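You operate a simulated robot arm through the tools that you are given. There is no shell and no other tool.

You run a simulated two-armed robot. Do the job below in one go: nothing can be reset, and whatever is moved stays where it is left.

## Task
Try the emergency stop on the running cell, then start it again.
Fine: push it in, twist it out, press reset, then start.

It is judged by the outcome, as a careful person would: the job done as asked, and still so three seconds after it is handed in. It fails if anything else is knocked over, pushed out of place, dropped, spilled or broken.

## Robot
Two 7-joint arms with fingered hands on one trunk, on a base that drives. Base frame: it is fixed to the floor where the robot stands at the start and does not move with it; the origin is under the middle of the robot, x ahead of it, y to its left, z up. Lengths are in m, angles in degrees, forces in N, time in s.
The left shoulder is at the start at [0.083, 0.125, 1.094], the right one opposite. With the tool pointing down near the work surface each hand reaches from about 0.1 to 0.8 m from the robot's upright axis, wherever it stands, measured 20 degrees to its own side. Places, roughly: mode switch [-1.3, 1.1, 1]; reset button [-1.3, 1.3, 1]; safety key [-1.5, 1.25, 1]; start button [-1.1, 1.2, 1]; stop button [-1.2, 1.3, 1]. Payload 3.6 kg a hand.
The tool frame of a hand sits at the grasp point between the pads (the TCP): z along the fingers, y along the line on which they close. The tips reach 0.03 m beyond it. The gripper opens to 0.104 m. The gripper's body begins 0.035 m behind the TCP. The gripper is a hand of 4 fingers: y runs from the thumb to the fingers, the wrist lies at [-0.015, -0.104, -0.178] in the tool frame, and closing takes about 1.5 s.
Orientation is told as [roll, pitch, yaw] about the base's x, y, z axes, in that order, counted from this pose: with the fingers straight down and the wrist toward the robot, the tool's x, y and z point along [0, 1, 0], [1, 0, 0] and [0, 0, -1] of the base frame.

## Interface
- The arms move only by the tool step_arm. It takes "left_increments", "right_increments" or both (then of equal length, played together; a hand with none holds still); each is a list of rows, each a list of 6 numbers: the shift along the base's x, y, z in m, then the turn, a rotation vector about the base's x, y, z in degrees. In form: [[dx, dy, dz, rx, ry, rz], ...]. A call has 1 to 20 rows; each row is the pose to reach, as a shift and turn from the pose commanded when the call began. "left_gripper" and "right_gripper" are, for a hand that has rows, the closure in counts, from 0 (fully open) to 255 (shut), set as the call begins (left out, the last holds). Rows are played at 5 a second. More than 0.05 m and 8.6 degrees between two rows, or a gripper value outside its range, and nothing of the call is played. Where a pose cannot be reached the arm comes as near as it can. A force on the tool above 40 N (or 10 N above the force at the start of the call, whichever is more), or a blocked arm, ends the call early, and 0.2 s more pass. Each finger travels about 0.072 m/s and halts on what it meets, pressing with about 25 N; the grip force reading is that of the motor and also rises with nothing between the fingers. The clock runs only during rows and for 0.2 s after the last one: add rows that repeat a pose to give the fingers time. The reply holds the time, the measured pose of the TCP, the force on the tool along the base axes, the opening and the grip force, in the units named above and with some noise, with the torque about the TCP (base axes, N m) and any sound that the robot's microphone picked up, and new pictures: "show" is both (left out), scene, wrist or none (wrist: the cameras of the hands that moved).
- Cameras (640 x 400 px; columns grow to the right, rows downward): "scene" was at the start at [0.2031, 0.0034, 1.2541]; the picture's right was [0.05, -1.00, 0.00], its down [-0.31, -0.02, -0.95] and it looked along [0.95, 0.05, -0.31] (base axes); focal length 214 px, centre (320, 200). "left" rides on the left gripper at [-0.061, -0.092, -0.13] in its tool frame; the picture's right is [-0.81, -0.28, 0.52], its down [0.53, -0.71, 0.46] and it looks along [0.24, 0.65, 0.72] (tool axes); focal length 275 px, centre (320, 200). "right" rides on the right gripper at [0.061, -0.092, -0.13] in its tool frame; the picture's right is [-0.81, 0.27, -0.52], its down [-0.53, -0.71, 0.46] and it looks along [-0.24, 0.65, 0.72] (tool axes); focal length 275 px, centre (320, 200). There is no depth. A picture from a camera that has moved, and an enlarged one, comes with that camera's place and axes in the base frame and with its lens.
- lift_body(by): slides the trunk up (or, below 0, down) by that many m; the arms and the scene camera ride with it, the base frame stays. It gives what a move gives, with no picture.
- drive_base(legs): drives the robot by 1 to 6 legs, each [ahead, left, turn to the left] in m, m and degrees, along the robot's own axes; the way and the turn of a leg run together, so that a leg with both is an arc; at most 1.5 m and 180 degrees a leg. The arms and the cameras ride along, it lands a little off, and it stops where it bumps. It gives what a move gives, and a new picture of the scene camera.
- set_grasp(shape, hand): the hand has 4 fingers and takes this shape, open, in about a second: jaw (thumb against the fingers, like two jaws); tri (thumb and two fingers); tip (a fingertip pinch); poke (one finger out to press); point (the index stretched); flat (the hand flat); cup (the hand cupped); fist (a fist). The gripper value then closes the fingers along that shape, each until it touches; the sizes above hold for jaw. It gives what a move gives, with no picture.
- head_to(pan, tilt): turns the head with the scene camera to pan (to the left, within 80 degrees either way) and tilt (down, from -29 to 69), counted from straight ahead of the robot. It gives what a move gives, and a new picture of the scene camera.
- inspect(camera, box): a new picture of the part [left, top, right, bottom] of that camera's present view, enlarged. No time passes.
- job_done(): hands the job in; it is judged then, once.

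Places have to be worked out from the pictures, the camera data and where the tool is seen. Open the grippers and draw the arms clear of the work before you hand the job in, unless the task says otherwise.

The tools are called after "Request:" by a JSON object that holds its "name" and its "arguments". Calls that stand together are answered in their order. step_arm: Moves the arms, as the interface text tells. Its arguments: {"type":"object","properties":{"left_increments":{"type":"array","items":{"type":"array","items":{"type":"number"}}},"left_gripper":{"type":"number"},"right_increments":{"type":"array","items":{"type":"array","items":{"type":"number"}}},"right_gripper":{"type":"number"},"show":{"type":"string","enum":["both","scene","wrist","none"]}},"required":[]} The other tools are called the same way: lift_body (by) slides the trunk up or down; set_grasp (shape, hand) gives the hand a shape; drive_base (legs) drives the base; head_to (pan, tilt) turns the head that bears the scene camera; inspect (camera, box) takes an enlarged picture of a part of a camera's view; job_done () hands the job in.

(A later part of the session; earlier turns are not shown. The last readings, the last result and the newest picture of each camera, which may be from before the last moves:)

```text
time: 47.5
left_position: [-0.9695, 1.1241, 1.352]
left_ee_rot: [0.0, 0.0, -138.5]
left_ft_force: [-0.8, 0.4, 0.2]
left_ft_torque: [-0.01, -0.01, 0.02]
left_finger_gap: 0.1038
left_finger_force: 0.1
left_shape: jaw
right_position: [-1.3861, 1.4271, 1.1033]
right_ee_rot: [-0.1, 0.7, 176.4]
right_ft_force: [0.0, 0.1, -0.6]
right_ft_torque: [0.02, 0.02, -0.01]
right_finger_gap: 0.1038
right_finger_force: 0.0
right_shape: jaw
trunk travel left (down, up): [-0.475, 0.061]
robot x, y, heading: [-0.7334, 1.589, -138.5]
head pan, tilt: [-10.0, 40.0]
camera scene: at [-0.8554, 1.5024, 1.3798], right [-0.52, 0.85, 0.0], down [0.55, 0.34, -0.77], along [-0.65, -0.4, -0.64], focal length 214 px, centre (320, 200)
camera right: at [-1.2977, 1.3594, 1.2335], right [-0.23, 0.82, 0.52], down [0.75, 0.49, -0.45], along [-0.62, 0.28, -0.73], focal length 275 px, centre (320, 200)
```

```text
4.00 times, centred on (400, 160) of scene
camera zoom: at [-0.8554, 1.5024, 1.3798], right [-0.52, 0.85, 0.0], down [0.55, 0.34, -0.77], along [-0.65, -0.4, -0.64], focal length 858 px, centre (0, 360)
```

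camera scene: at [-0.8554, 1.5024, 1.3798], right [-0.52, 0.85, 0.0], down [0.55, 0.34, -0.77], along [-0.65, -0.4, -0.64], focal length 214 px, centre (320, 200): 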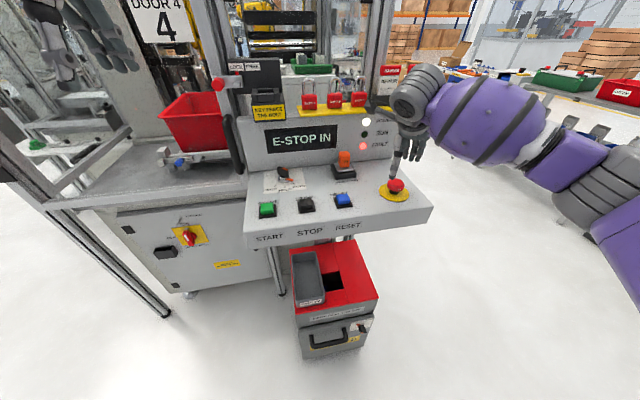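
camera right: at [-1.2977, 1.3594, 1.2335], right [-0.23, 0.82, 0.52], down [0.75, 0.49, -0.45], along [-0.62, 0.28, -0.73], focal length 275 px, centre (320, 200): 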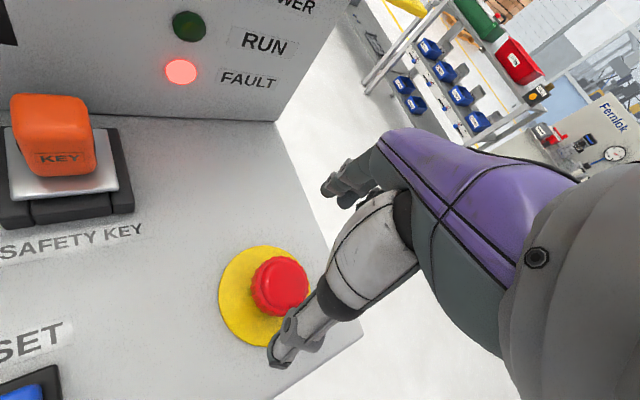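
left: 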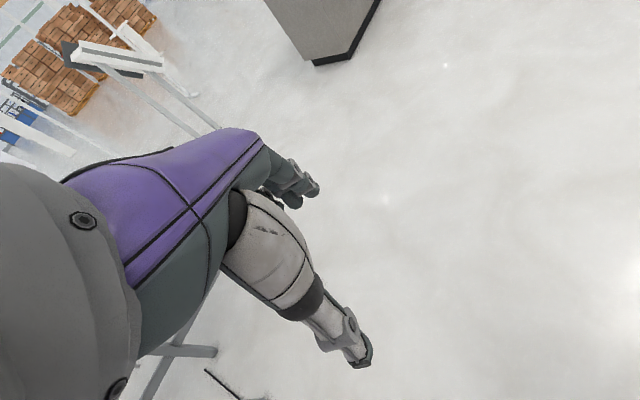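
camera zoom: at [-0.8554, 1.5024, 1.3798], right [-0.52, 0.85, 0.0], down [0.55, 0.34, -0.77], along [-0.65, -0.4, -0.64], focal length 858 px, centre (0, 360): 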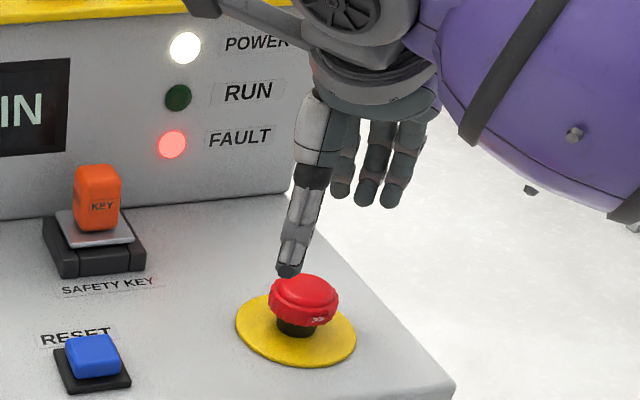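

The cap sits between thumb and fingers; combining views I take its centre as about (-1.382, 1.428), top near 1.030 now. I shift a few mm, lower so the tips straddle the cap (TCP z about 1.040) and look.

Request:
{"name": "step_arm", "arguments": {"right_increments": [[0.002, 0.001, -0.015, 0, 0, 0], [0.004, 0.001, -0.03, 0, 0, 0], [0.004, 0.001, -0.045, 0, 0, 0], [0.004, 0.001, -0.055, 0, 0, 0], [0.004, 0.001, -0.063, 0, 0, 0], [0.004, 0.001, -0.063, 0, 0, 0]], "show": "both"}}

Request:
{"name": "inspect", "arguments": {"camera": "scene", "box": [350, 130, 450, 205]}}

Request:
{"name": "inspect", "arguments": {"camera": "right", "box": [200, 160, 440, 330]}}

```text
time: 48.9
left_position: [-0.9714, 1.1239, 1.3509]
left_ee_rot: [-0.1, -0.1, -138.4]
left_ft_force: [-0.5, 0.5, 0.1]
left_ft_torque: [-0.01, -0.01, -0.01]
left_finger_gap: 0.1037
left_finger_force: 0.1
left_shape: jaw
right_position: [-1.3803, 1.4287, 1.0409]
right_ee_rot: [-0.1, 0.6, 176.5]
right_ft_force: [0.2, 0.0, -0.3]
right_ft_torque: [0.02, -0.01, 0.0]
right_finger_gap: 0.1041
right_finger_force: 0.0
right_shape: jaw
trunk travel left (down, up): [-0.475, 0.061]
robot x, y, heading: [-0.7341, 1.5911, -138.2]
head pan, tilt: [-10.0, 40.0]
camera scene: at [-0.8554, 1.5024, 1.3798], right [-0.52, 0.85, 0.0], down [0.55, 0.34, -0.77], along [-0.65, -0.4, -0.64], focal length 214 px, centre (320, 200)
camera right: at [-1.2932, 1.3604, 1.171], right [-0.23, 0.82, 0.52], down [0.75, 0.49, -0.45], along [-0.62, 0.28, -0.73], focal length 275 px, centre (320, 200)
```

scene: 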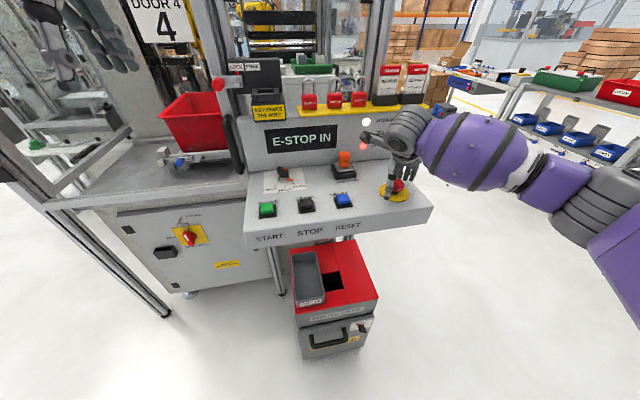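
right: 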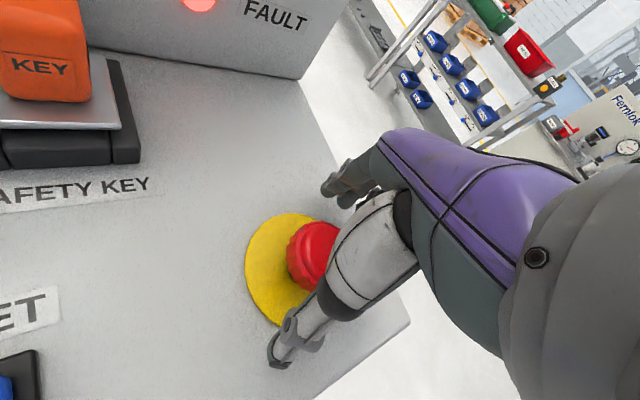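

```text
5.33 times, centred on (400, 168) of scene
camera zoom: at [-0.8554, 1.5024, 1.3798], right [-0.52, 0.85, 0.0], down [0.55, 0.34, -0.77], along [-0.65, -0.4, -0.64], focal length 1144 px, centre (-107, 373)
```

zoom: 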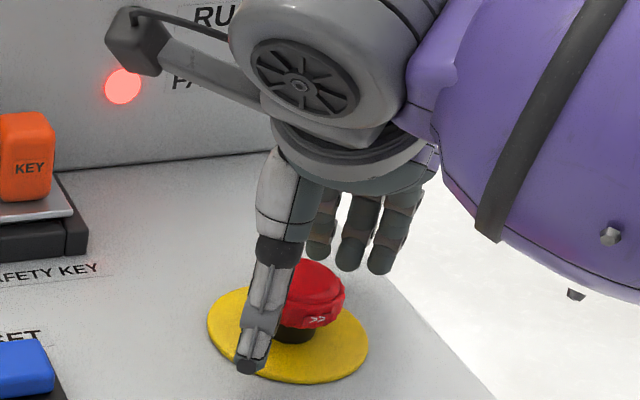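

```text
2.35 times, centred on (320, 245) of right
camera zoom: at [-1.2932, 1.3604, 1.171], right [-0.23, 0.82, 0.52], down [0.75, 0.49, -0.45], along [-0.62, 0.28, -0.73], focal length 648 px, centre (320, 94)
```

zoom: 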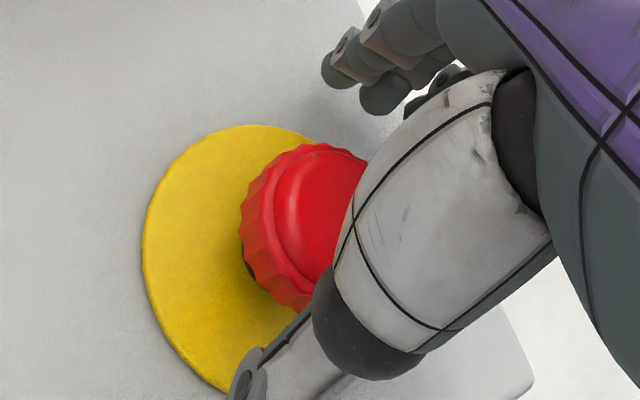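

Thumb and fingers straddle the red cap and are clear of the panel. I close the hand on the cap and hold still.

Request:
{"name": "step_arm", "arguments": {"right_increments": [[0, 0, 0, 0, 0, 0], [0, 0, 0, 0, 0, 0], [0, 0, 0, 0, 0, 0], [0, 0, 0, 0, 0, 0], [0, 0, 0, 0, 0, 0], [0, 0, 0, 0, 0, 0], [0, 0, 0, 0, 0, 0]], "right_gripper": 255, "show": "both"}}

Request:
{"name": "inspect", "arguments": {"camera": "scene", "box": [350, 130, 450, 205]}}

Request:
{"name": "inspect", "arguments": {"camera": "right", "box": [200, 160, 440, 330]}}

```text
time: 50.5
left_position: [-0.9722, 1.1236, 1.3522]
left_ee_rot: [-0.1, 0.1, -138.4]
left_ft_force: [0.4, -0.7, -0.4]
left_ft_torque: [0.03, -0.02, -0.01]
left_finger_gap: 0.1036
left_finger_force: 0.0
left_shape: jaw
right_position: [-1.3807, 1.429, 1.0408]
right_ee_rot: [-0.3, 0.7, 176.5]
right_ft_force: [6.0, 0.6, -10.1]
right_ft_torque: [-0.02, -0.16, 0.01]
right_finger_gap: 0.0339
right_finger_force: 24.3
right_shape: jaw
trunk travel left (down, up): [-0.475, 0.061]
robot x, y, heading: [-0.7336, 1.5915, -138.4]
head pan, tilt: [-10.0, 40.0]
camera scene: at [-0.8556, 1.5021, 1.3796], right [-0.52, 0.85, 0.0], down [0.55, 0.34, -0.77], along [-0.65, -0.4, -0.64], focal length 214 px, centre (320, 200)
camera right: at [-1.2929, 1.36, 1.1701], right [-0.23, 0.82, 0.52], down [0.75, 0.49, -0.44], along [-0.62, 0.29, -0.73], focal length 275 px, centre (320, 200)
```

scene: 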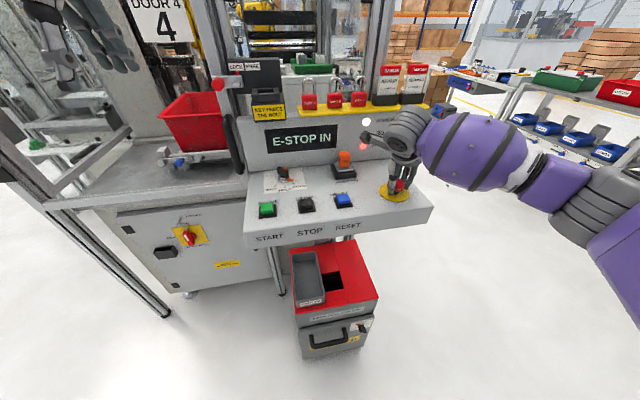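
right: 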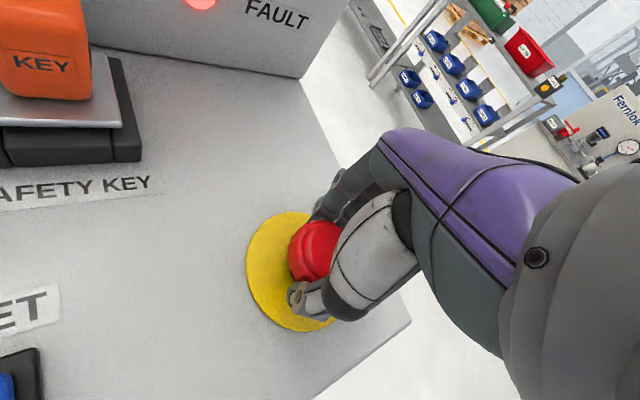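

```text
5.33 times, centred on (400, 168) of scene
camera zoom: at [-0.8556, 1.5021, 1.3796], right [-0.52, 0.85, 0.0], down [0.55, 0.34, -0.77], along [-0.65, -0.4, -0.64], focal length 1144 px, centre (-107, 373)
```

zoom: 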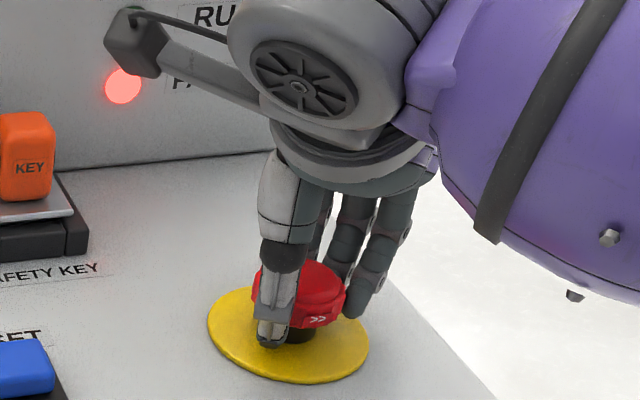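

```text
2.35 times, centred on (320, 245) of right
camera zoom: at [-1.2929, 1.36, 1.1701], right [-0.23, 0.82, 0.52], down [0.75, 0.49, -0.44], along [-0.62, 0.29, -0.73], focal length 648 px, centre (320, 94)
```

zoom: 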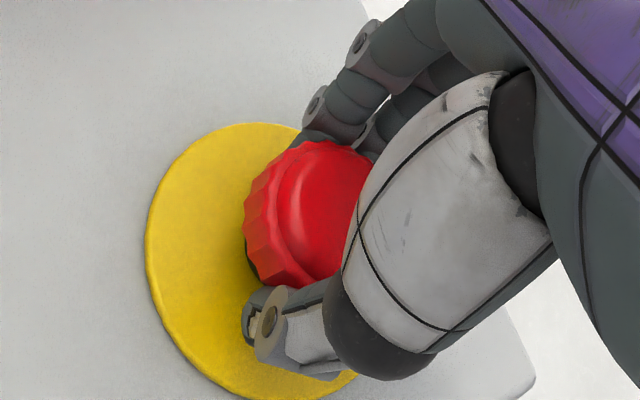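

The hand holds the cap firmly (gap 34 mm, 24 N). I twist counter-clockwise as the chevrons show, in 5 degree steps up to 50 degrees.

Request:
{"name": "step_arm", "arguments": {"right_increments": [[0, 0, 0, 0, 0, 5], [0, 0, 0, 0, 0, 10], [0, 0, 0, 0, 0, 15], [0, 0, 0, 0, 0, 20], [0, 0, 0, 0, 0, 25], [0, 0, 0, 0, 0, 30], [0, 0, 0, 0, 0, 35], [0, 0, 0, 0, 0, 40], [0, 0, 0, 0, 0, 45], [0, 0, 0, 0, 0, 50], [0, 0, 0, 0, 0, 50]], "show": "both"}}

Request:
{"name": "inspect", "arguments": {"camera": "scene", "box": [350, 130, 450, 205]}}

```text
time: 52.9
left_position: [-0.9706, 1.1227, 1.3514]
left_ee_rot: [-0.1, 0.1, -138.3]
left_ft_force: [-0.1, 0.0, 0.1]
left_ft_torque: [-0.01, 0.03, 0.01]
left_finger_gap: 0.1038
left_finger_force: 0.1
left_shape: jaw
right_position: [-1.38, 1.4269, 1.0396]
right_ee_rot: [-0.1, 0.7, -133.4]
right_ft_force: [6.9, -3.7, -18.8]
right_ft_torque: [0.15, -0.17, -0.5]
right_finger_gap: 0.0293
right_finger_force: 24.9
right_shape: jaw
trunk travel left (down, up): [-0.475, 0.061]
robot x, y, heading: [-0.7366, 1.5856, -138.7]
head pan, tilt: [-10.0, 40.0]
camera scene: at [-0.8562, 1.5012, 1.3796], right [-0.52, 0.85, 0.0], down [0.55, 0.34, -0.77], along [-0.65, -0.4, -0.64], focal length 214 px, centre (320, 200)
camera right: at [-1.2728, 1.4492, 1.1699], right [-0.78, 0.35, 0.52], down [0.11, 0.89, -0.45], along [-0.62, -0.29, -0.73], focal length 275 px, centre (320, 200)
```

scene: 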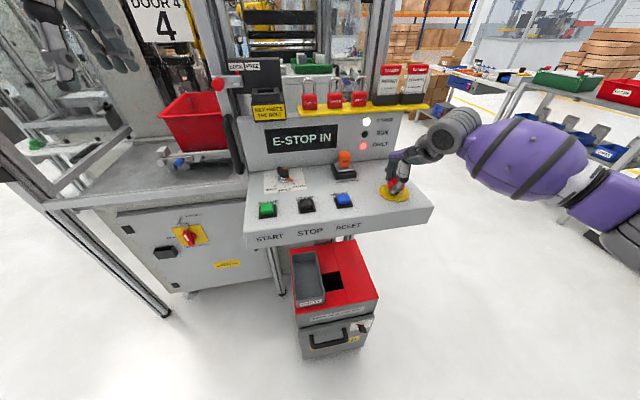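
right: 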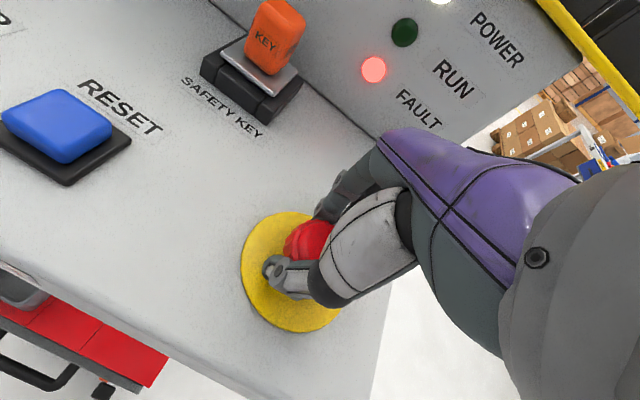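

```text
5.33 times, centred on (400, 168) of scene
camera zoom: at [-0.8562, 1.5012, 1.3796], right [-0.52, 0.85, 0.0], down [0.55, 0.34, -0.77], along [-0.65, -0.4, -0.64], focal length 1144 px, centre (-107, 373)
```

zoom: 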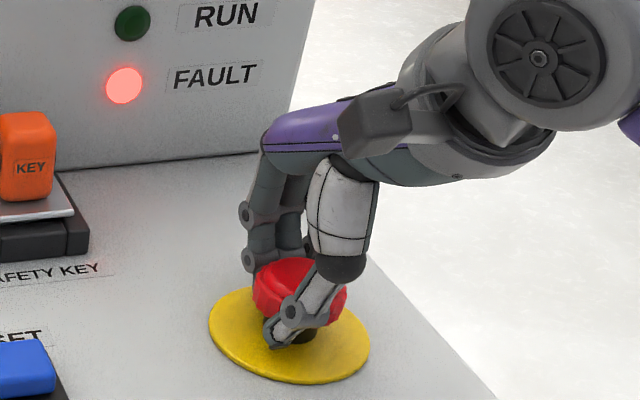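

The display still says E-STOP IN with about 0.5 N m resisting. I carry the same twist further, another 40 degrees.

Request:
{"name": "step_arm", "arguments": {"right_increments": [[0, 0, 0, 0, 0, 5], [0, 0, 0, 0, 0, 10], [0, 0, 0, 0, 0, 15], [0, 0, 0, 0, 0, 20], [0, 0, 0, 0, 0, 25], [0, 0, 0, 0, 0, 30], [0, 0, 0, 0, 0, 35], [0, 0, 0, 0, 0, 40], [0, 0, 0, 0, 0, 40]], "show": "both"}}

Request:
{"name": "inspect", "arguments": {"camera": "scene", "box": [350, 130, 450, 205]}}

Request:
{"name": "inspect", "arguments": {"camera": "right", "box": [200, 160, 440, 330]}}

```text
time: 54.0
left_position: [-0.9731, 1.1214, 1.3506]
left_ee_rot: [-0.1, 0.1, -138.4]
left_ft_force: [0.3, 0.9, -0.4]
left_ft_torque: [-0.01, 0.01, 0.0]
left_finger_gap: 0.1039
left_finger_force: 0.0
left_shape: jaw
right_position: [-1.3721, 1.4265, 1.04]
right_ee_rot: [-2.3, 0.5, -117.2]
right_ft_force: [-11.5, -12.5, -22.1]
right_ft_torque: [0.02, 0.17, -0.32]
right_finger_gap: 0.0262
right_finger_force: 24.8
right_shape: jaw
right hand out of reach, approached as far as the arm can: row 4, 5
trunk travel left (down, up): [-0.475, 0.061]
robot x, y, heading: [-0.7332, 1.5871, -138.4]
head pan, tilt: [-10.0, 40.0]
stopped in row 5 (right hand): the force on the tool passed its limit at 49 N (the readings are from after the stop); the commanded pose is now the measured one
camera scene: at [-0.8585, 1.5, 1.3795], right [-0.52, 0.85, 0.0], down [0.55, 0.34, -0.76], along [-0.65, -0.4, -0.64], focal length 214 px, centre (320, 200)
camera right: at [-1.2702, 1.476, 1.1692], right [-0.83, 0.11, 0.55], down [-0.16, 0.89, -0.43], along [-0.53, -0.44, -0.72], focal length 275 px, centre (320, 200)
```

scene: 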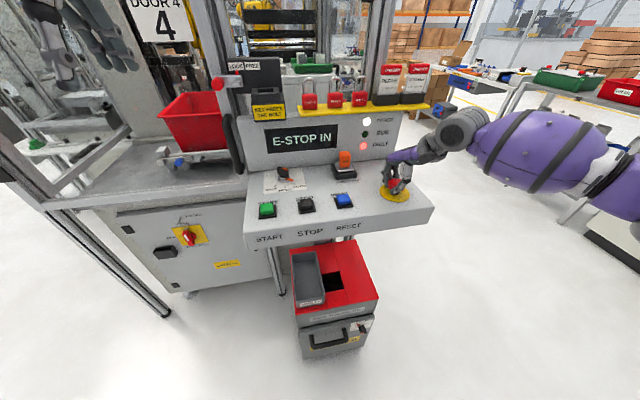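
right: 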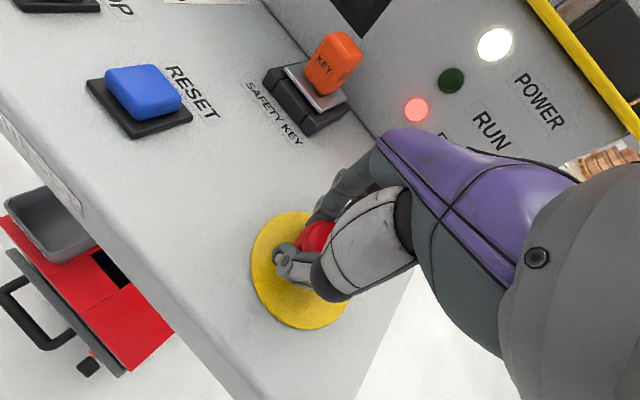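

```text
5.33 times, centred on (400, 168) of scene
camera zoom: at [-0.8585, 1.5, 1.3795], right [-0.52, 0.85, 0.0], down [0.55, 0.34, -0.76], along [-0.65, -0.4, -0.64], focal length 1144 px, centre (-107, 373)
```

zoom: 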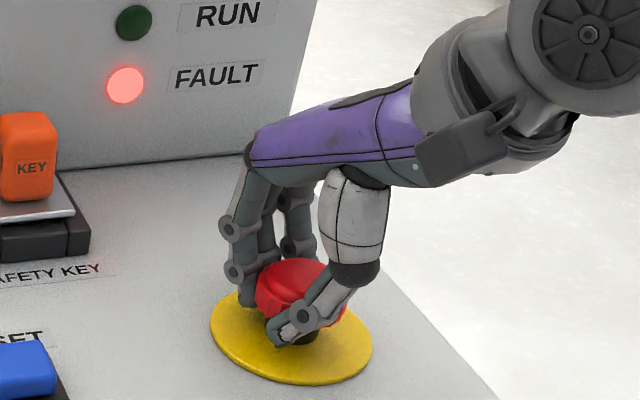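

```text
2.35 times, centred on (320, 245) of right
camera zoom: at [-1.2702, 1.476, 1.1692], right [-0.83, 0.11, 0.55], down [-0.16, 0.89, -0.43], along [-0.53, -0.44, -0.72], focal length 648 px, centre (320, 94)
```

zoom: 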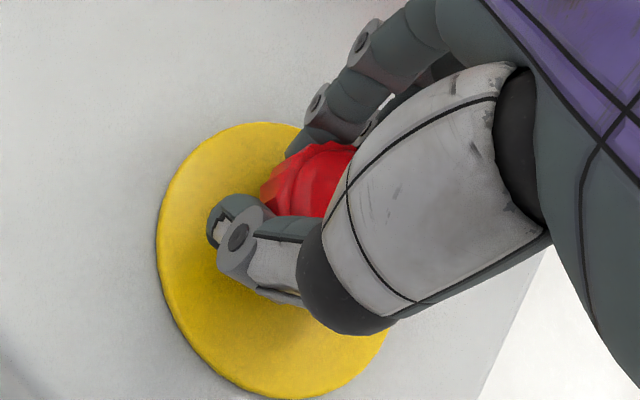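

The arm reached its limit with the cap not released, and the gap shrank, so the fingers probably slipped round the cap. I open the hand in place, lift and look at the chevrons to see whether the cap turned at all.

Request:
{"name": "step_arm", "arguments": {"right_increments": [[0, 0, 0, 0, 0, 0], [0, 0, 0, 0, 0, 0], [0, 0, 0, 0, 0, 0], [0, 0, 0, 0, 0, 0], [0, 0, 0, 0, 0, 0], [0, 0, 0, 0, 0, 0]], "right_gripper": 0, "show": "none"}}

Request:
{"name": "step_arm", "arguments": {"right_increments": [[0, 0, 0.02, 0, 0, 0], [0, 0, 0.045, 0, 0, 0], [0, 0, 0.07, 0, 0, 0], [0, 0, 0.07, 0, 0, 0]], "show": "wrist"}}

Request:
{"name": "inspect", "arguments": {"camera": "scene", "box": [350, 130, 450, 205]}}

Request:
{"name": "inspect", "arguments": {"camera": "right", "box": [180, 180, 420, 340]}}

```text
time: 55.4
left_position: [-0.9699, 1.123, 1.352]
left_ee_rot: [0.0, -0.1, -138.5]
left_ft_force: [-0.3, -0.2, -0.3]
left_ft_torque: [-0.02, -0.02, -0.02]
left_finger_gap: 0.1039
left_finger_force: 0.0
left_shape: jaw
right_position: [-1.3698, 1.4277, 1.0461]
right_ee_rot: [-2.3, 0.1, -117.2]
right_ft_force: [-0.6, 1.2, -0.2]
right_ft_torque: [-0.01, 0.0, 0.03]
right_finger_gap: 0.1036
right_finger_force: 0.0
right_shape: jaw
trunk travel left (down, up): [-0.475, 0.061]
robot x, y, heading: [-0.7343, 1.5895, -138.0]
head pan, tilt: [-10.0, 40.0]
```

```text
time: 56.4
left_position: [-0.9709, 1.1235, 1.3517]
left_ee_rot: [-0.1, -0.1, -138.3]
left_ft_force: [0.0, 0.0, -0.8]
left_ft_torque: [-0.01, 0.01, 0.0]
left_finger_gap: 0.1038
left_finger_force: 0.0
left_shape: jaw
right_position: [-1.3703, 1.4284, 1.1149]
right_ee_rot: [-2.4, 0.0, -117.4]
right_ft_force: [0.4, 0.8, 0.0]
right_ft_torque: [0.07, 0.01, 0.0]
right_finger_gap: 0.1035
right_finger_force: 0.2
right_shape: jaw
trunk travel left (down, up): [-0.475, 0.061]
robot x, y, heading: [-0.7348, 1.5872, -138.3]
head pan, tilt: [-10.0, 40.0]
camera right: at [-1.2681, 1.4779, 1.242], right [-0.83, 0.12, 0.55], down [-0.16, 0.89, -0.43], along [-0.54, -0.45, -0.71], focal length 275 px, centre (320, 200)
```

right: 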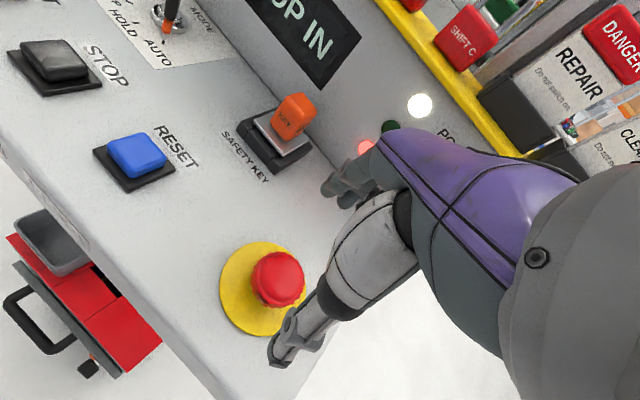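

```text
5.33 times, centred on (400, 168) of scene
camera zoom: at [-0.8558, 1.5023, 1.3797], right [-0.52, 0.85, 0.0], down [0.55, 0.34, -0.77], along [-0.65, -0.4, -0.64], focal length 1144 px, centre (-107, 373)
```

zoom: 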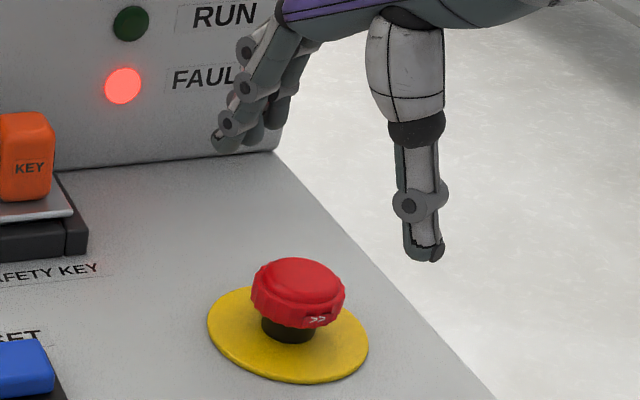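

```text
2.50 times, centred on (300, 260) of right
camera zoom: at [-1.2681, 1.4779, 1.242], right [-0.83, 0.12, 0.55], down [-0.16, 0.89, -0.43], along [-0.54, -0.45, -0.71], focal length 688 px, centre (370, 50)
```

zoom: 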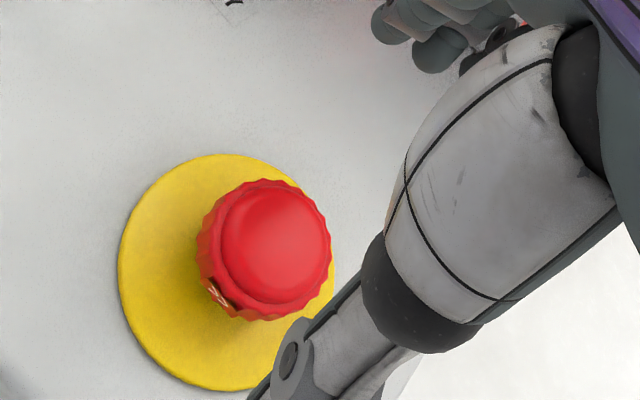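

The chevrons are where they were before, so the cap did not stay turned. I look closely at the marking to be sure of the twist direction.

Request:
{"name": "inspect", "arguments": {"camera": "scene", "box": [384, 174, 412, 194]}}

Request:
{"name": "inspect", "arguments": {"camera": "right", "box": [245, 240, 310, 315]}}

```text
16.00 times, centred on (398, 184) of scene
camera zoom: at [-0.8558, 1.5023, 1.3797], right [-0.52, 0.85, 0.0], down [0.55, 0.34, -0.77], along [-0.65, -0.4, -0.64], focal length 3432 px, centre (-928, 456)
```

zoom: 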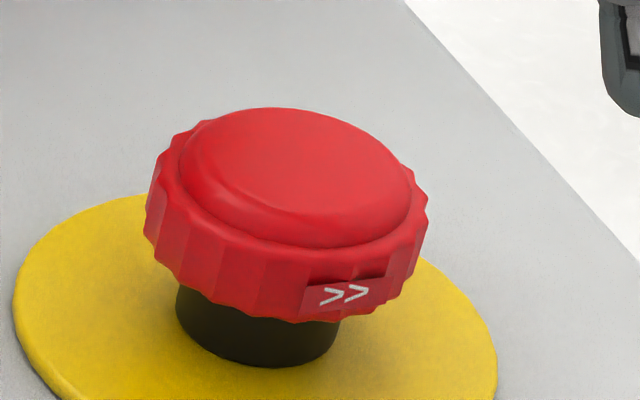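

```text
5.33 times, centred on (278, 278) of right
camera zoom: at [-1.2681, 1.4779, 1.242], right [-0.83, 0.12, 0.55], down [-0.16, 0.89, -0.43], along [-0.54, -0.45, -0.71], focal length 1468 px, centre (547, -213)
```

zoom: 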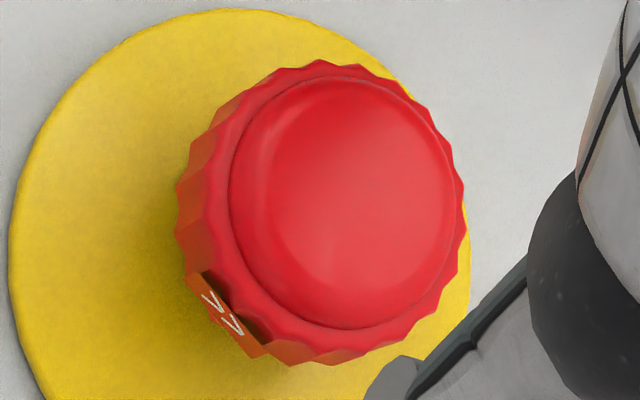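

The chevrons point to the right on the near side, so counter-clockwise is correct; the cap top is at about z 1.037 and the ring near 1.001, so my tips had closed below the rim on the stem. I level the hand, centre it at (-1.379, 1.428), and pre-turn it further clockwise for a better grip on the cap's side.

Request:
{"name": "step_arm", "arguments": {"right_increments": [[-0.005, 0, 0.005, -0.6, -1.1, 0], [-0.009, 0, 0.01, -1.1, -2.1, 0], [-0.009, 0, 0.01, -1.1, -2.1, 0]], "show": "none"}}

Request:
{"name": "step_arm", "arguments": {"right_increments": [[0, 0, 0, 0, 0, -8], [0, 0, 0, 0, 0, -16], [0, 0, 0, 0, 0, -24], [0, 0, 0, 0, 0, -32], [0, 0, 0, 0, 0, -40], [0, 0, 0, 0, 0, -48], [0, 0, 0, 0, 0, -56], [0, 0, 0, 0, 0, -64], [0, 0, 0, 0, 0, -72], [0, 0, 0, 0, 0, -80], [0, 0, 0, 0, 0, -88], [0, 0, 0, 0, 0, -94], [0, 0, 0, 0, 0, -94]], "show": "both"}}

```text
time: 57.2
left_position: [-0.97, 1.1238, 1.3512]
left_ee_rot: [-0.1, -0.1, -138.3]
left_ft_force: [-0.4, 0.9, -0.1]
left_ft_torque: [0.0, 0.01, -0.03]
left_finger_gap: 0.1039
left_finger_force: 0.1
left_shape: jaw
right_position: [-1.3705, 1.4278, 1.1147]
right_ee_rot: [-2.4, 0.0, -117.4]
right_ft_force: [-0.3, 1.3, -0.1]
right_ft_torque: [0.0, -0.01, 0.02]
right_finger_gap: 0.1037
right_finger_force: 0.0
right_shape: jaw
right hand out of reach, approached as far as the arm can: row 1, 2, 3
trunk travel left (down, up): [-0.475, 0.061]
robot x, y, heading: [-0.7355, 1.5913, -138.4]
head pan, tilt: [-10.0, 40.0]
```

```text
time: 60.0
left_position: [-0.97, 1.1237, 1.3508]
left_ee_rot: [0.0, 0.0, -138.6]
left_ft_force: [0.5, -0.4, 0.0]
left_ft_torque: [0.0, 0.0, -0.03]
left_finger_gap: 0.104
left_finger_force: 0.0
left_shape: jaw
right_position: [-1.3702, 1.4268, 1.1156]
right_ee_rot: [0.2, 0.1, 148.7]
right_ft_force: [-0.2, -0.7, 0.5]
right_ft_torque: [-0.02, 0.02, 0.01]
right_finger_gap: 0.104
right_finger_force: 0.0
right_shape: jaw
trunk travel left (down, up): [-0.475, 0.061]
robot x, y, heading: [-0.7343, 1.5893, -138.7]
head pan, tilt: [-10.0, 40.0]
camera scene: at [-0.8555, 1.5025, 1.3798], right [-0.52, 0.85, 0.0], down [0.55, 0.34, -0.77], along [-0.65, -0.4, -0.64], focal length 214 px, centre (320, 200)
camera right: at [-1.3222, 1.3271, 1.2451], right [0.19, 0.84, 0.52], down [0.89, 0.08, -0.46], along [-0.42, 0.54, -0.73], focal length 275 px, centre (320, 200)
```

scene: 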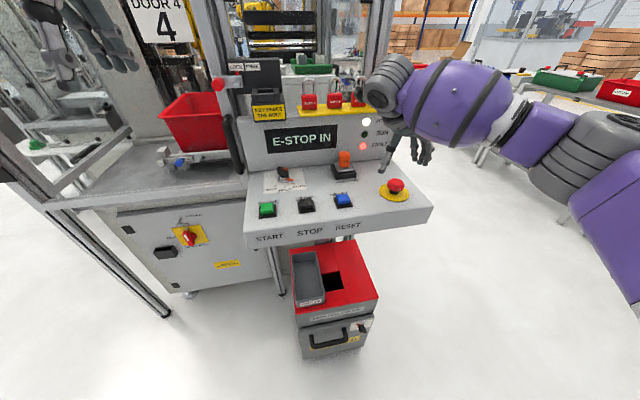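
right: 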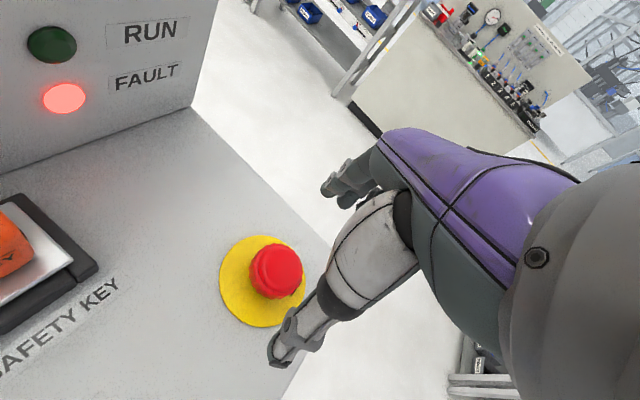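

The hand is level at yaw 149 and above the cap; blending all views puts the cap's centre at about (-1.3735, 1.428) with top near 1.039 and rim bottom near 1.018. I lower so the tips stop at about 1.019, on the cap's side rather than under it.

Request:
{"name": "step_arm", "arguments": {"right_increments": [[-0.0035, 0.001, -0.015, 0, 0, 0], [-0.0035, 0.001, -0.03, 0, 0, 0], [-0.0035, 0.001, -0.045, 0, 0, 0], [-0.0035, 0.001, -0.058, 0, 0, 0], [-0.0035, 0.001, -0.066, 0, 0, 0], [-0.0035, 0.001, -0.066, 0, 0, 0]], "show": "none"}}

Request:
{"name": "inspect", "arguments": {"camera": "scene", "box": [360, 140, 440, 200]}}

Request:
{"name": "inspect", "arguments": {"camera": "right", "box": [200, 160, 440, 330]}}

```text
time: 61.4
left_position: [-0.97, 1.1235, 1.3518]
left_ee_rot: [-0.1, -0.1, -138.4]
left_ft_force: [-1.0, -1.0, -0.9]
left_ft_torque: [-0.01, -0.01, 0.02]
left_finger_gap: 0.1034
left_finger_force: 0.0
left_shape: jaw
right_position: [-1.373, 1.4279, 1.0492]
right_ee_rot: [0.1, 0.1, 148.8]
right_ft_force: [-0.2, 0.6, 0.5]
right_ft_torque: [0.02, -0.02, -0.01]
right_finger_gap: 0.1037
right_finger_force: 0.1
right_shape: jaw
trunk travel left (down, up): [-0.475, 0.061]
robot x, y, heading: [-0.7351, 1.5874, -138.4]
head pan, tilt: [-10.0, 40.0]
```

```text
6.67 times, centred on (400, 170) of scene
camera zoom: at [-0.8554, 1.5023, 1.3798], right [-0.52, 0.85, 0.0], down [0.55, 0.34, -0.77], along [-0.65, -0.4, -0.64], focal length 1430 px, centre (-213, 400)
```

zoom: 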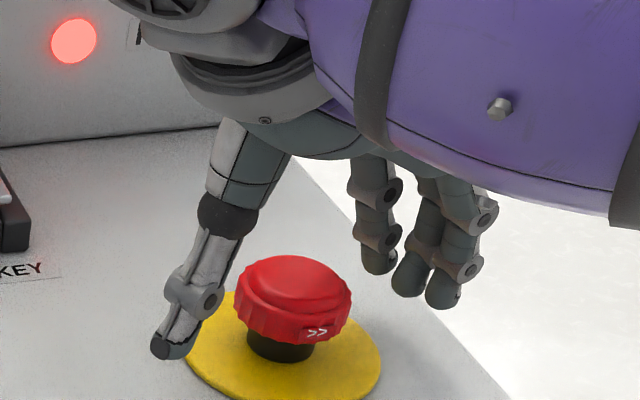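

```text
2.35 times, centred on (320, 245) of right
camera zoom: at [-1.3256, 1.328, 1.1789], right [0.18, 0.84, 0.52], down [0.89, 0.09, -0.46], along [-0.43, 0.54, -0.73], focal length 648 px, centre (320, 94)
```

zoom: 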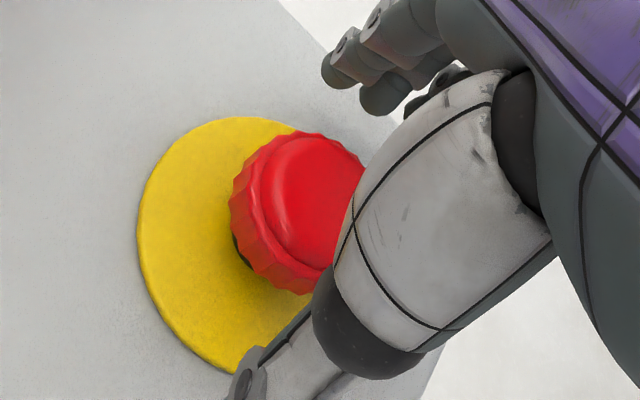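

Thumb left and three fingers right now straddle the cap along a line through its centre. I close the hand on it.

Request:
{"name": "step_arm", "arguments": {"right_increments": [[0, 0, 0, 0, 0, 0], [0, 0, 0, 0, 0, 0], [0, 0, 0, 0, 0, 0], [0, 0, 0, 0, 0, 0], [0, 0, 0, 0, 0, 0], [0, 0, 0, 0, 0, 0], [0, 0, 0, 0, 0, 0]], "right_gripper": 255, "show": "none"}}

Request:
{"name": "inspect", "arguments": {"camera": "scene", "box": [360, 140, 440, 200]}}

Request:
{"name": "inspect", "arguments": {"camera": "right", "box": [200, 160, 440, 330]}}

```text
time: 63.0
left_position: [-0.9691, 1.1234, 1.3516]
left_ee_rot: [-0.2, 0.0, -138.4]
left_ft_force: [-0.4, 0.7, 0.3]
left_ft_torque: [0.0, -0.04, -0.01]
left_finger_gap: 0.1039
left_finger_force: 0.0
left_shape: jaw
right_position: [-1.373, 1.4282, 1.0497]
right_ee_rot: [0.2, 0.2, 148.8]
right_ft_force: [3.4, -1.7, -0.4]
right_ft_torque: [-0.04, -0.06, -0.03]
right_finger_gap: 0.0371
right_finger_force: 24.7
right_shape: jaw
trunk travel left (down, up): [-0.475, 0.061]
robot x, y, heading: [-0.7339, 1.5878, -138.5]
head pan, tilt: [-10.0, 40.0]
```

```text
6.67 times, centred on (400, 170) of scene
camera zoom: at [-0.8551, 1.502, 1.3798], right [-0.52, 0.85, 0.0], down [0.55, 0.34, -0.77], along [-0.65, -0.4, -0.64], focal length 1430 px, centre (-213, 400)
```

zoom: 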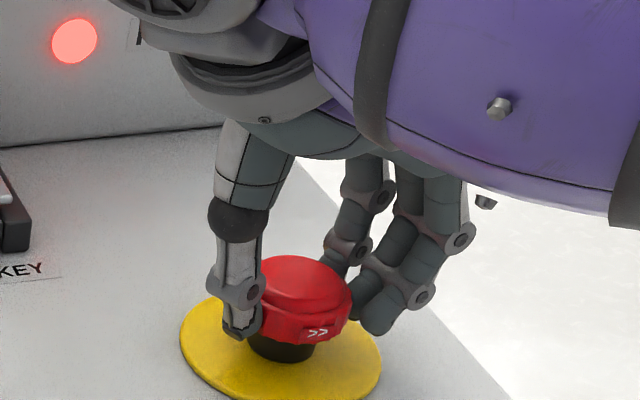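

```text
2.35 times, centred on (320, 245) of right
camera zoom: at [-1.3251, 1.3276, 1.179], right [0.18, 0.84, 0.52], down [0.89, 0.09, -0.46], along [-0.43, 0.54, -0.73], focal length 648 px, centre (320, 94)
```

zoom: 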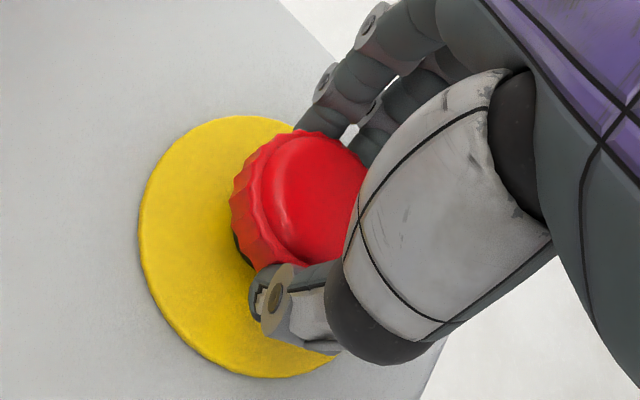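

Now the tips press squarely on the cap's side with hardly any vertical force. I twist 30 degrees counter-clockwise and check the chevrons and the display.

Request:
{"name": "step_arm", "arguments": {"right_increments": [[0, 0, 0, 0, 0, 5], [0, 0, 0, 0, 0, 10], [0, 0, 0, 0, 0, 15], [0, 0, 0, 0, 0, 20], [0, 0, 0, 0, 0, 25], [0, 0, 0, 0, 0, 30], [0, 0, 0, 0, 0, 30]], "show": "scene"}}

Request:
{"name": "inspect", "arguments": {"camera": "scene", "box": [360, 140, 440, 200]}}

```text
time: 64.6
left_position: [-0.97, 1.1249, 1.3516]
left_ee_rot: [0.0, 0.0, -138.4]
left_ft_force: [1.0, 0.7, -0.6]
left_ft_torque: [0.02, -0.01, 0.01]
left_finger_gap: 0.1034
left_finger_force: 0.1
left_shape: jaw
right_position: [-1.3736, 1.4306, 1.0496]
right_ee_rot: [0.1, 0.0, 178.9]
right_ft_force: [3.3, 12.1, -1.7]
right_ft_torque: [0.31, 0.03, -0.54]
right_finger_gap: 0.0357
right_finger_force: 24.8
right_shape: jaw
trunk travel left (down, up): [-0.475, 0.061]
robot x, y, heading: [-0.7346, 1.5846, -138.5]
head pan, tilt: [-10.0, 40.0]
camera scene: at [-0.8551, 1.504, 1.3799], right [-0.52, 0.85, 0.0], down [0.55, 0.33, -0.77], along [-0.65, -0.4, -0.64], focal length 214 px, centre (320, 200)
```

scene: 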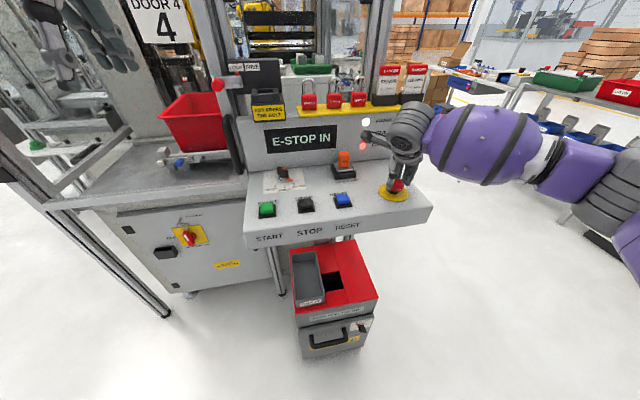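

```text
6.67 times, centred on (400, 170) of scene
camera zoom: at [-0.8551, 1.504, 1.3799], right [-0.52, 0.85, 0.0], down [0.55, 0.33, -0.77], along [-0.65, -0.4, -0.64], focal length 1430 px, centre (-213, 400)
```

zoom: 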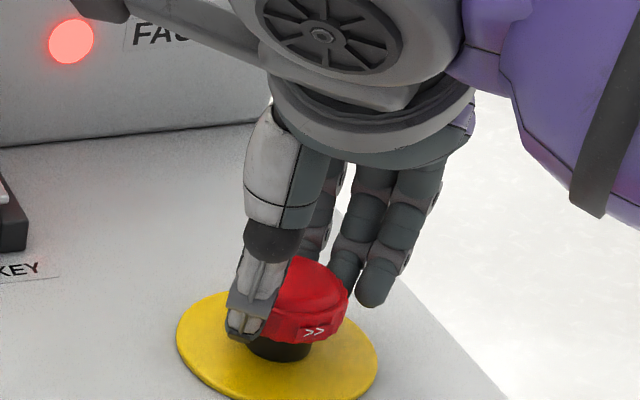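

The chevrons have not moved, so the fingers slid round the cap at about 0.54 N m. As a harmless check on whether the cap yields the other way, I turn back clockwise with the same grip and watch the chevrons.

Request:
{"name": "step_arm", "arguments": {"right_increments": [[0, -0.001, 0, 0, 0, -5], [0, -0.002, 0, 0, 0, -10], [0, -0.002, 0, 0, 0, -15], [0, -0.002, 0, 0, 0, -20], [0, -0.002, 0, 0, 0, -25], [0, -0.002, 0, 0, 0, -30], [0, -0.002, 0, 0, 0, -30]], "show": "scene"}}

Request:
{"name": "inspect", "arguments": {"camera": "scene", "box": [360, 140, 440, 200]}}

```text
time: 66.2
left_position: [-0.9699, 1.1235, 1.3533]
left_ee_rot: [-0.1, 0.0, -138.4]
left_ft_force: [-0.1, -0.1, -0.2]
left_ft_torque: [-0.04, -0.03, -0.04]
left_finger_gap: 0.1038
left_finger_force: 0.1
left_shape: jaw
right_position: [-1.3733, 1.4259, 1.0488]
right_ee_rot: [0.2, 0.1, 148.7]
right_ft_force: [-1.2, -2.5, 0.8]
right_ft_torque: [0.05, 0.14, 0.01]
right_finger_gap: 0.0368
right_finger_force: 24.7
right_shape: jaw
trunk travel left (down, up): [-0.475, 0.061]
robot x, y, heading: [-0.7347, 1.5865, -138.3]
head pan, tilt: [-10.0, 40.0]
camera scene: at [-0.8555, 1.502, 1.3798], right [-0.52, 0.85, 0.0], down [0.55, 0.34, -0.77], along [-0.65, -0.4, -0.64], focal length 214 px, centre (320, 200)
```

scene: 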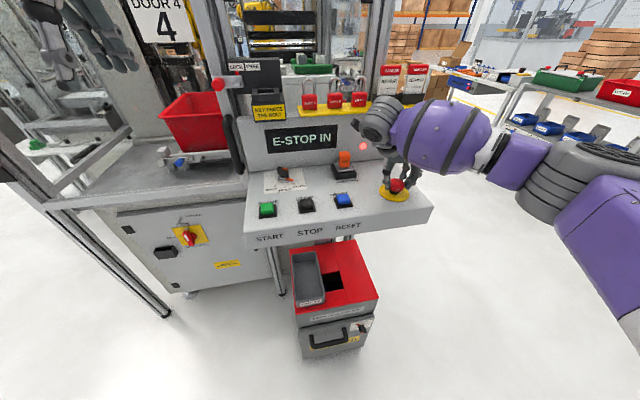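

```text
6.67 times, centred on (400, 170) of scene
camera zoom: at [-0.8555, 1.502, 1.3798], right [-0.52, 0.85, 0.0], down [0.55, 0.34, -0.77], along [-0.65, -0.4, -0.64], focal length 1430 px, centre (-213, 400)
```

zoom: 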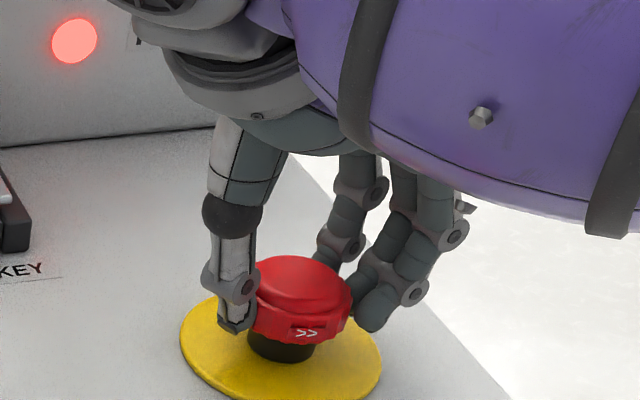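

The chevrons have shifted left by about 5 mm and the torque is near zero, so the cap does turn clockwise (about 14 degrees so far). I continue clockwise another 40 degrees and watch the torque and display.

Request:
{"name": "step_arm", "arguments": {"right_increments": [[0, 0.001, 0, 0, 0, -5], [0, 0.002, 0, 0, 0, -10], [0, 0.002, 0, 0, 0, -15], [0, 0.002, 0, 0, 0, -20], [0, 0.002, 0, 0, 0, -25], [0, 0.002, 0, 0, 0, -30], [0, 0.002, 0, 0, 0, -35], [0, 0.002, 0, 0, 0, -40], [0, 0.002, 0, 0, 0, -40]], "show": "both"}}

Request:
{"name": "inspect", "arguments": {"camera": "scene", "box": [360, 140, 440, 200]}}

```text
time: 68.2
left_position: [-0.9717, 1.1214, 1.3514]
left_ee_rot: [-0.1, 0.0, -138.4]
left_ft_force: [-0.1, 0.5, 0.5]
left_ft_torque: [0.01, -0.03, 0.0]
left_finger_gap: 0.1036
left_finger_force: 0.1
left_shape: jaw
right_position: [-1.3756, 1.4276, 1.0491]
right_ee_rot: [0.2, 0.0, 108.8]
right_ft_force: [-16.9, -15.4, 8.8]
right_ft_torque: [-0.26, 0.44, 0.52]
right_finger_gap: 0.0364
right_finger_force: 25.2
right_shape: jaw
trunk travel left (down, up): [-0.475, 0.061]
robot x, y, heading: [-0.7308, 1.5906, -138.6]
head pan, tilt: [-10.0, 40.0]
camera scene: at [-0.857, 1.5003, 1.3795], right [-0.52, 0.85, 0.0], down [0.55, 0.34, -0.77], along [-0.65, -0.4, -0.64], focal length 214 px, centre (320, 200)
camera right: at [-1.402, 1.3192, 1.1793], right [0.68, 0.52, 0.51], down [0.73, -0.5, -0.46], along [0.02, 0.69, -0.73], focal length 275 px, centre (320, 200)
```

scene: 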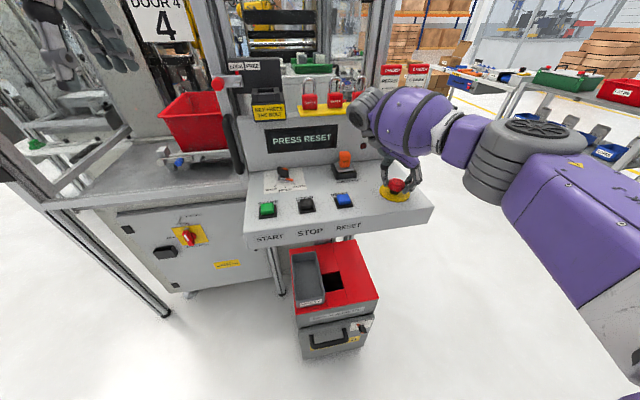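
right: 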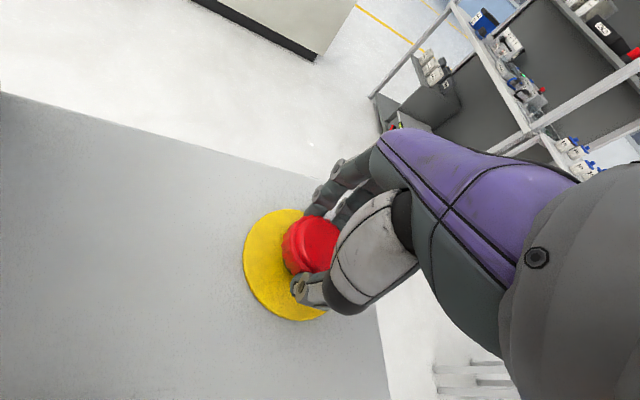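

```text
6.67 times, centred on (400, 170) of scene
camera zoom: at [-0.857, 1.5003, 1.3795], right [-0.52, 0.85, 0.0], down [0.55, 0.34, -0.77], along [-0.65, -0.4, -0.64], focal length 1430 px, centre (-213, 400)
```

zoom: 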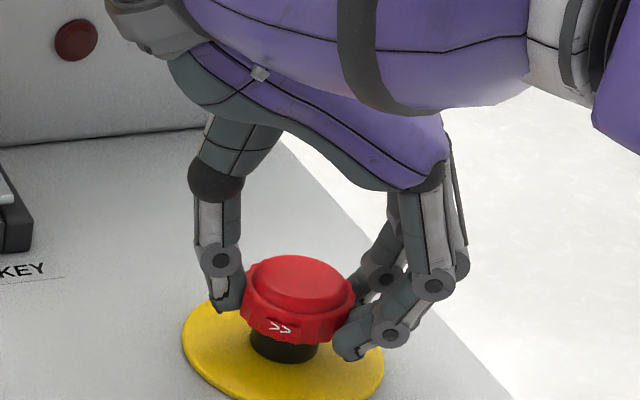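

The display now reads PRESS RESET and the fault lamp is off: the stop is released. I open the hand in place, then lift straight up clear of the cap.

Request:
{"name": "step_arm", "arguments": {"right_increments": [[0, 0, 0, 0, 0, 0], [0, 0, 0, 0, 0, 0], [0, 0, 0, 0, 0, 0], [0, 0, 0, 0, 0, 0], [0, 0, 0, 0, 0, 0], [0, 0, 0, 0, 0, 0]], "right_gripper": 0, "show": "none"}}

Request:
{"name": "step_arm", "arguments": {"right_increments": [[0, 0, 0.02, 0, 0, 0], [0, 0, 0.05, 0, 0, 0], [0, 0, 0.08, 0, 0, 0], [0, 0, 0.11, 0, 0, 0], [0, 0, 0.11, 0, 0, 0]], "show": "both"}}

Request:
{"name": "inspect", "arguments": {"camera": "scene", "box": [240, 110, 440, 240]}}

```text
time: 69.6
left_position: [-0.9695, 1.1238, 1.351]
left_ee_rot: [-0.1, -0.1, -138.4]
left_ft_force: [0.4, 0.5, 0.2]
left_ft_torque: [-0.01, 0.01, 0.01]
left_finger_gap: 0.1038
left_finger_force: 0.2
left_shape: jaw
right_position: [-1.3729, 1.4298, 1.0495]
right_ee_rot: [0.1, 0.0, 108.9]
right_ft_force: [0.0, -0.2, 0.0]
right_ft_torque: [-0.04, -0.02, -0.03]
right_finger_gap: 0.1036
right_finger_force: 0.2
right_shape: jaw
trunk travel left (down, up): [-0.475, 0.061]
robot x, y, heading: [-0.7356, 1.5905, -138.3]
head pan, tilt: [-10.0, 40.0]
```

```text
time: 70.8
left_position: [-0.9705, 1.1229, 1.3507]
left_ee_rot: [-0.1, 0.0, -138.3]
left_ft_force: [-0.6, 0.1, 0.5]
left_ft_torque: [0.04, -0.02, -0.02]
left_finger_gap: 0.1036
left_finger_force: 0.0
left_shape: jaw
right_position: [-1.3727, 1.4287, 1.1595]
right_ee_rot: [0.0, 0.1, 108.8]
right_ft_force: [0.0, 0.1, -0.1]
right_ft_torque: [0.01, 0.01, -0.01]
right_finger_gap: 0.1036
right_finger_force: 0.0
right_shape: jaw
trunk travel left (down, up): [-0.475, 0.061]
robot x, y, heading: [-0.7348, 1.5915, -138.4]
head pan, tilt: [-10.0, 40.0]
camera scene: at [-0.8559, 1.5022, 1.3797], right [-0.52, 0.85, 0.0], down [0.55, 0.34, -0.77], along [-0.65, -0.4, -0.64], focal length 214 px, centre (320, 200)
camera right: at [-1.4005, 1.3208, 1.2885], right [0.68, 0.52, 0.52], down [0.73, -0.5, -0.45], along [0.02, 0.69, -0.73], focal length 275 px, centre (320, 200)
```

scene: 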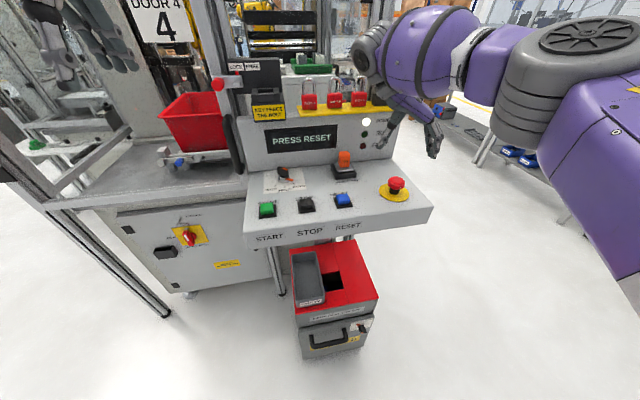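
right: 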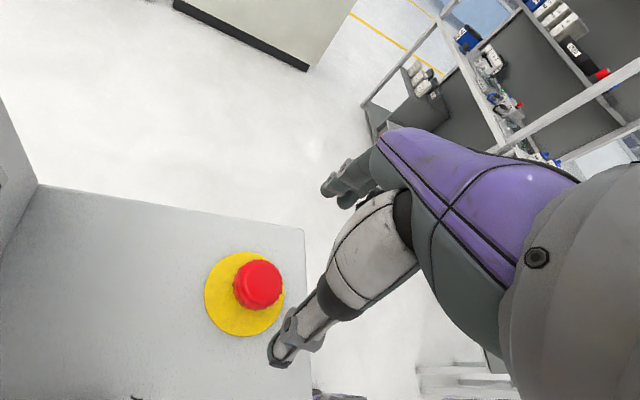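

```text
3.08 times, centred on (340, 175) of scene
camera zoom: at [-0.8559, 1.5022, 1.3797], right [-0.52, 0.85, 0.0], down [0.55, 0.34, -0.77], along [-0.65, -0.4, -0.64], focal length 660 px, centre (258, 277)
```

zoom: 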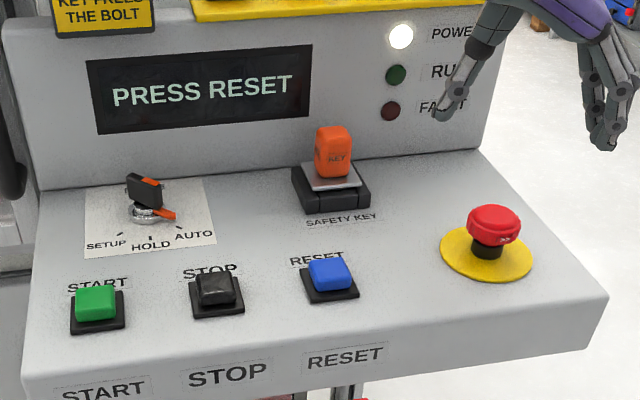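

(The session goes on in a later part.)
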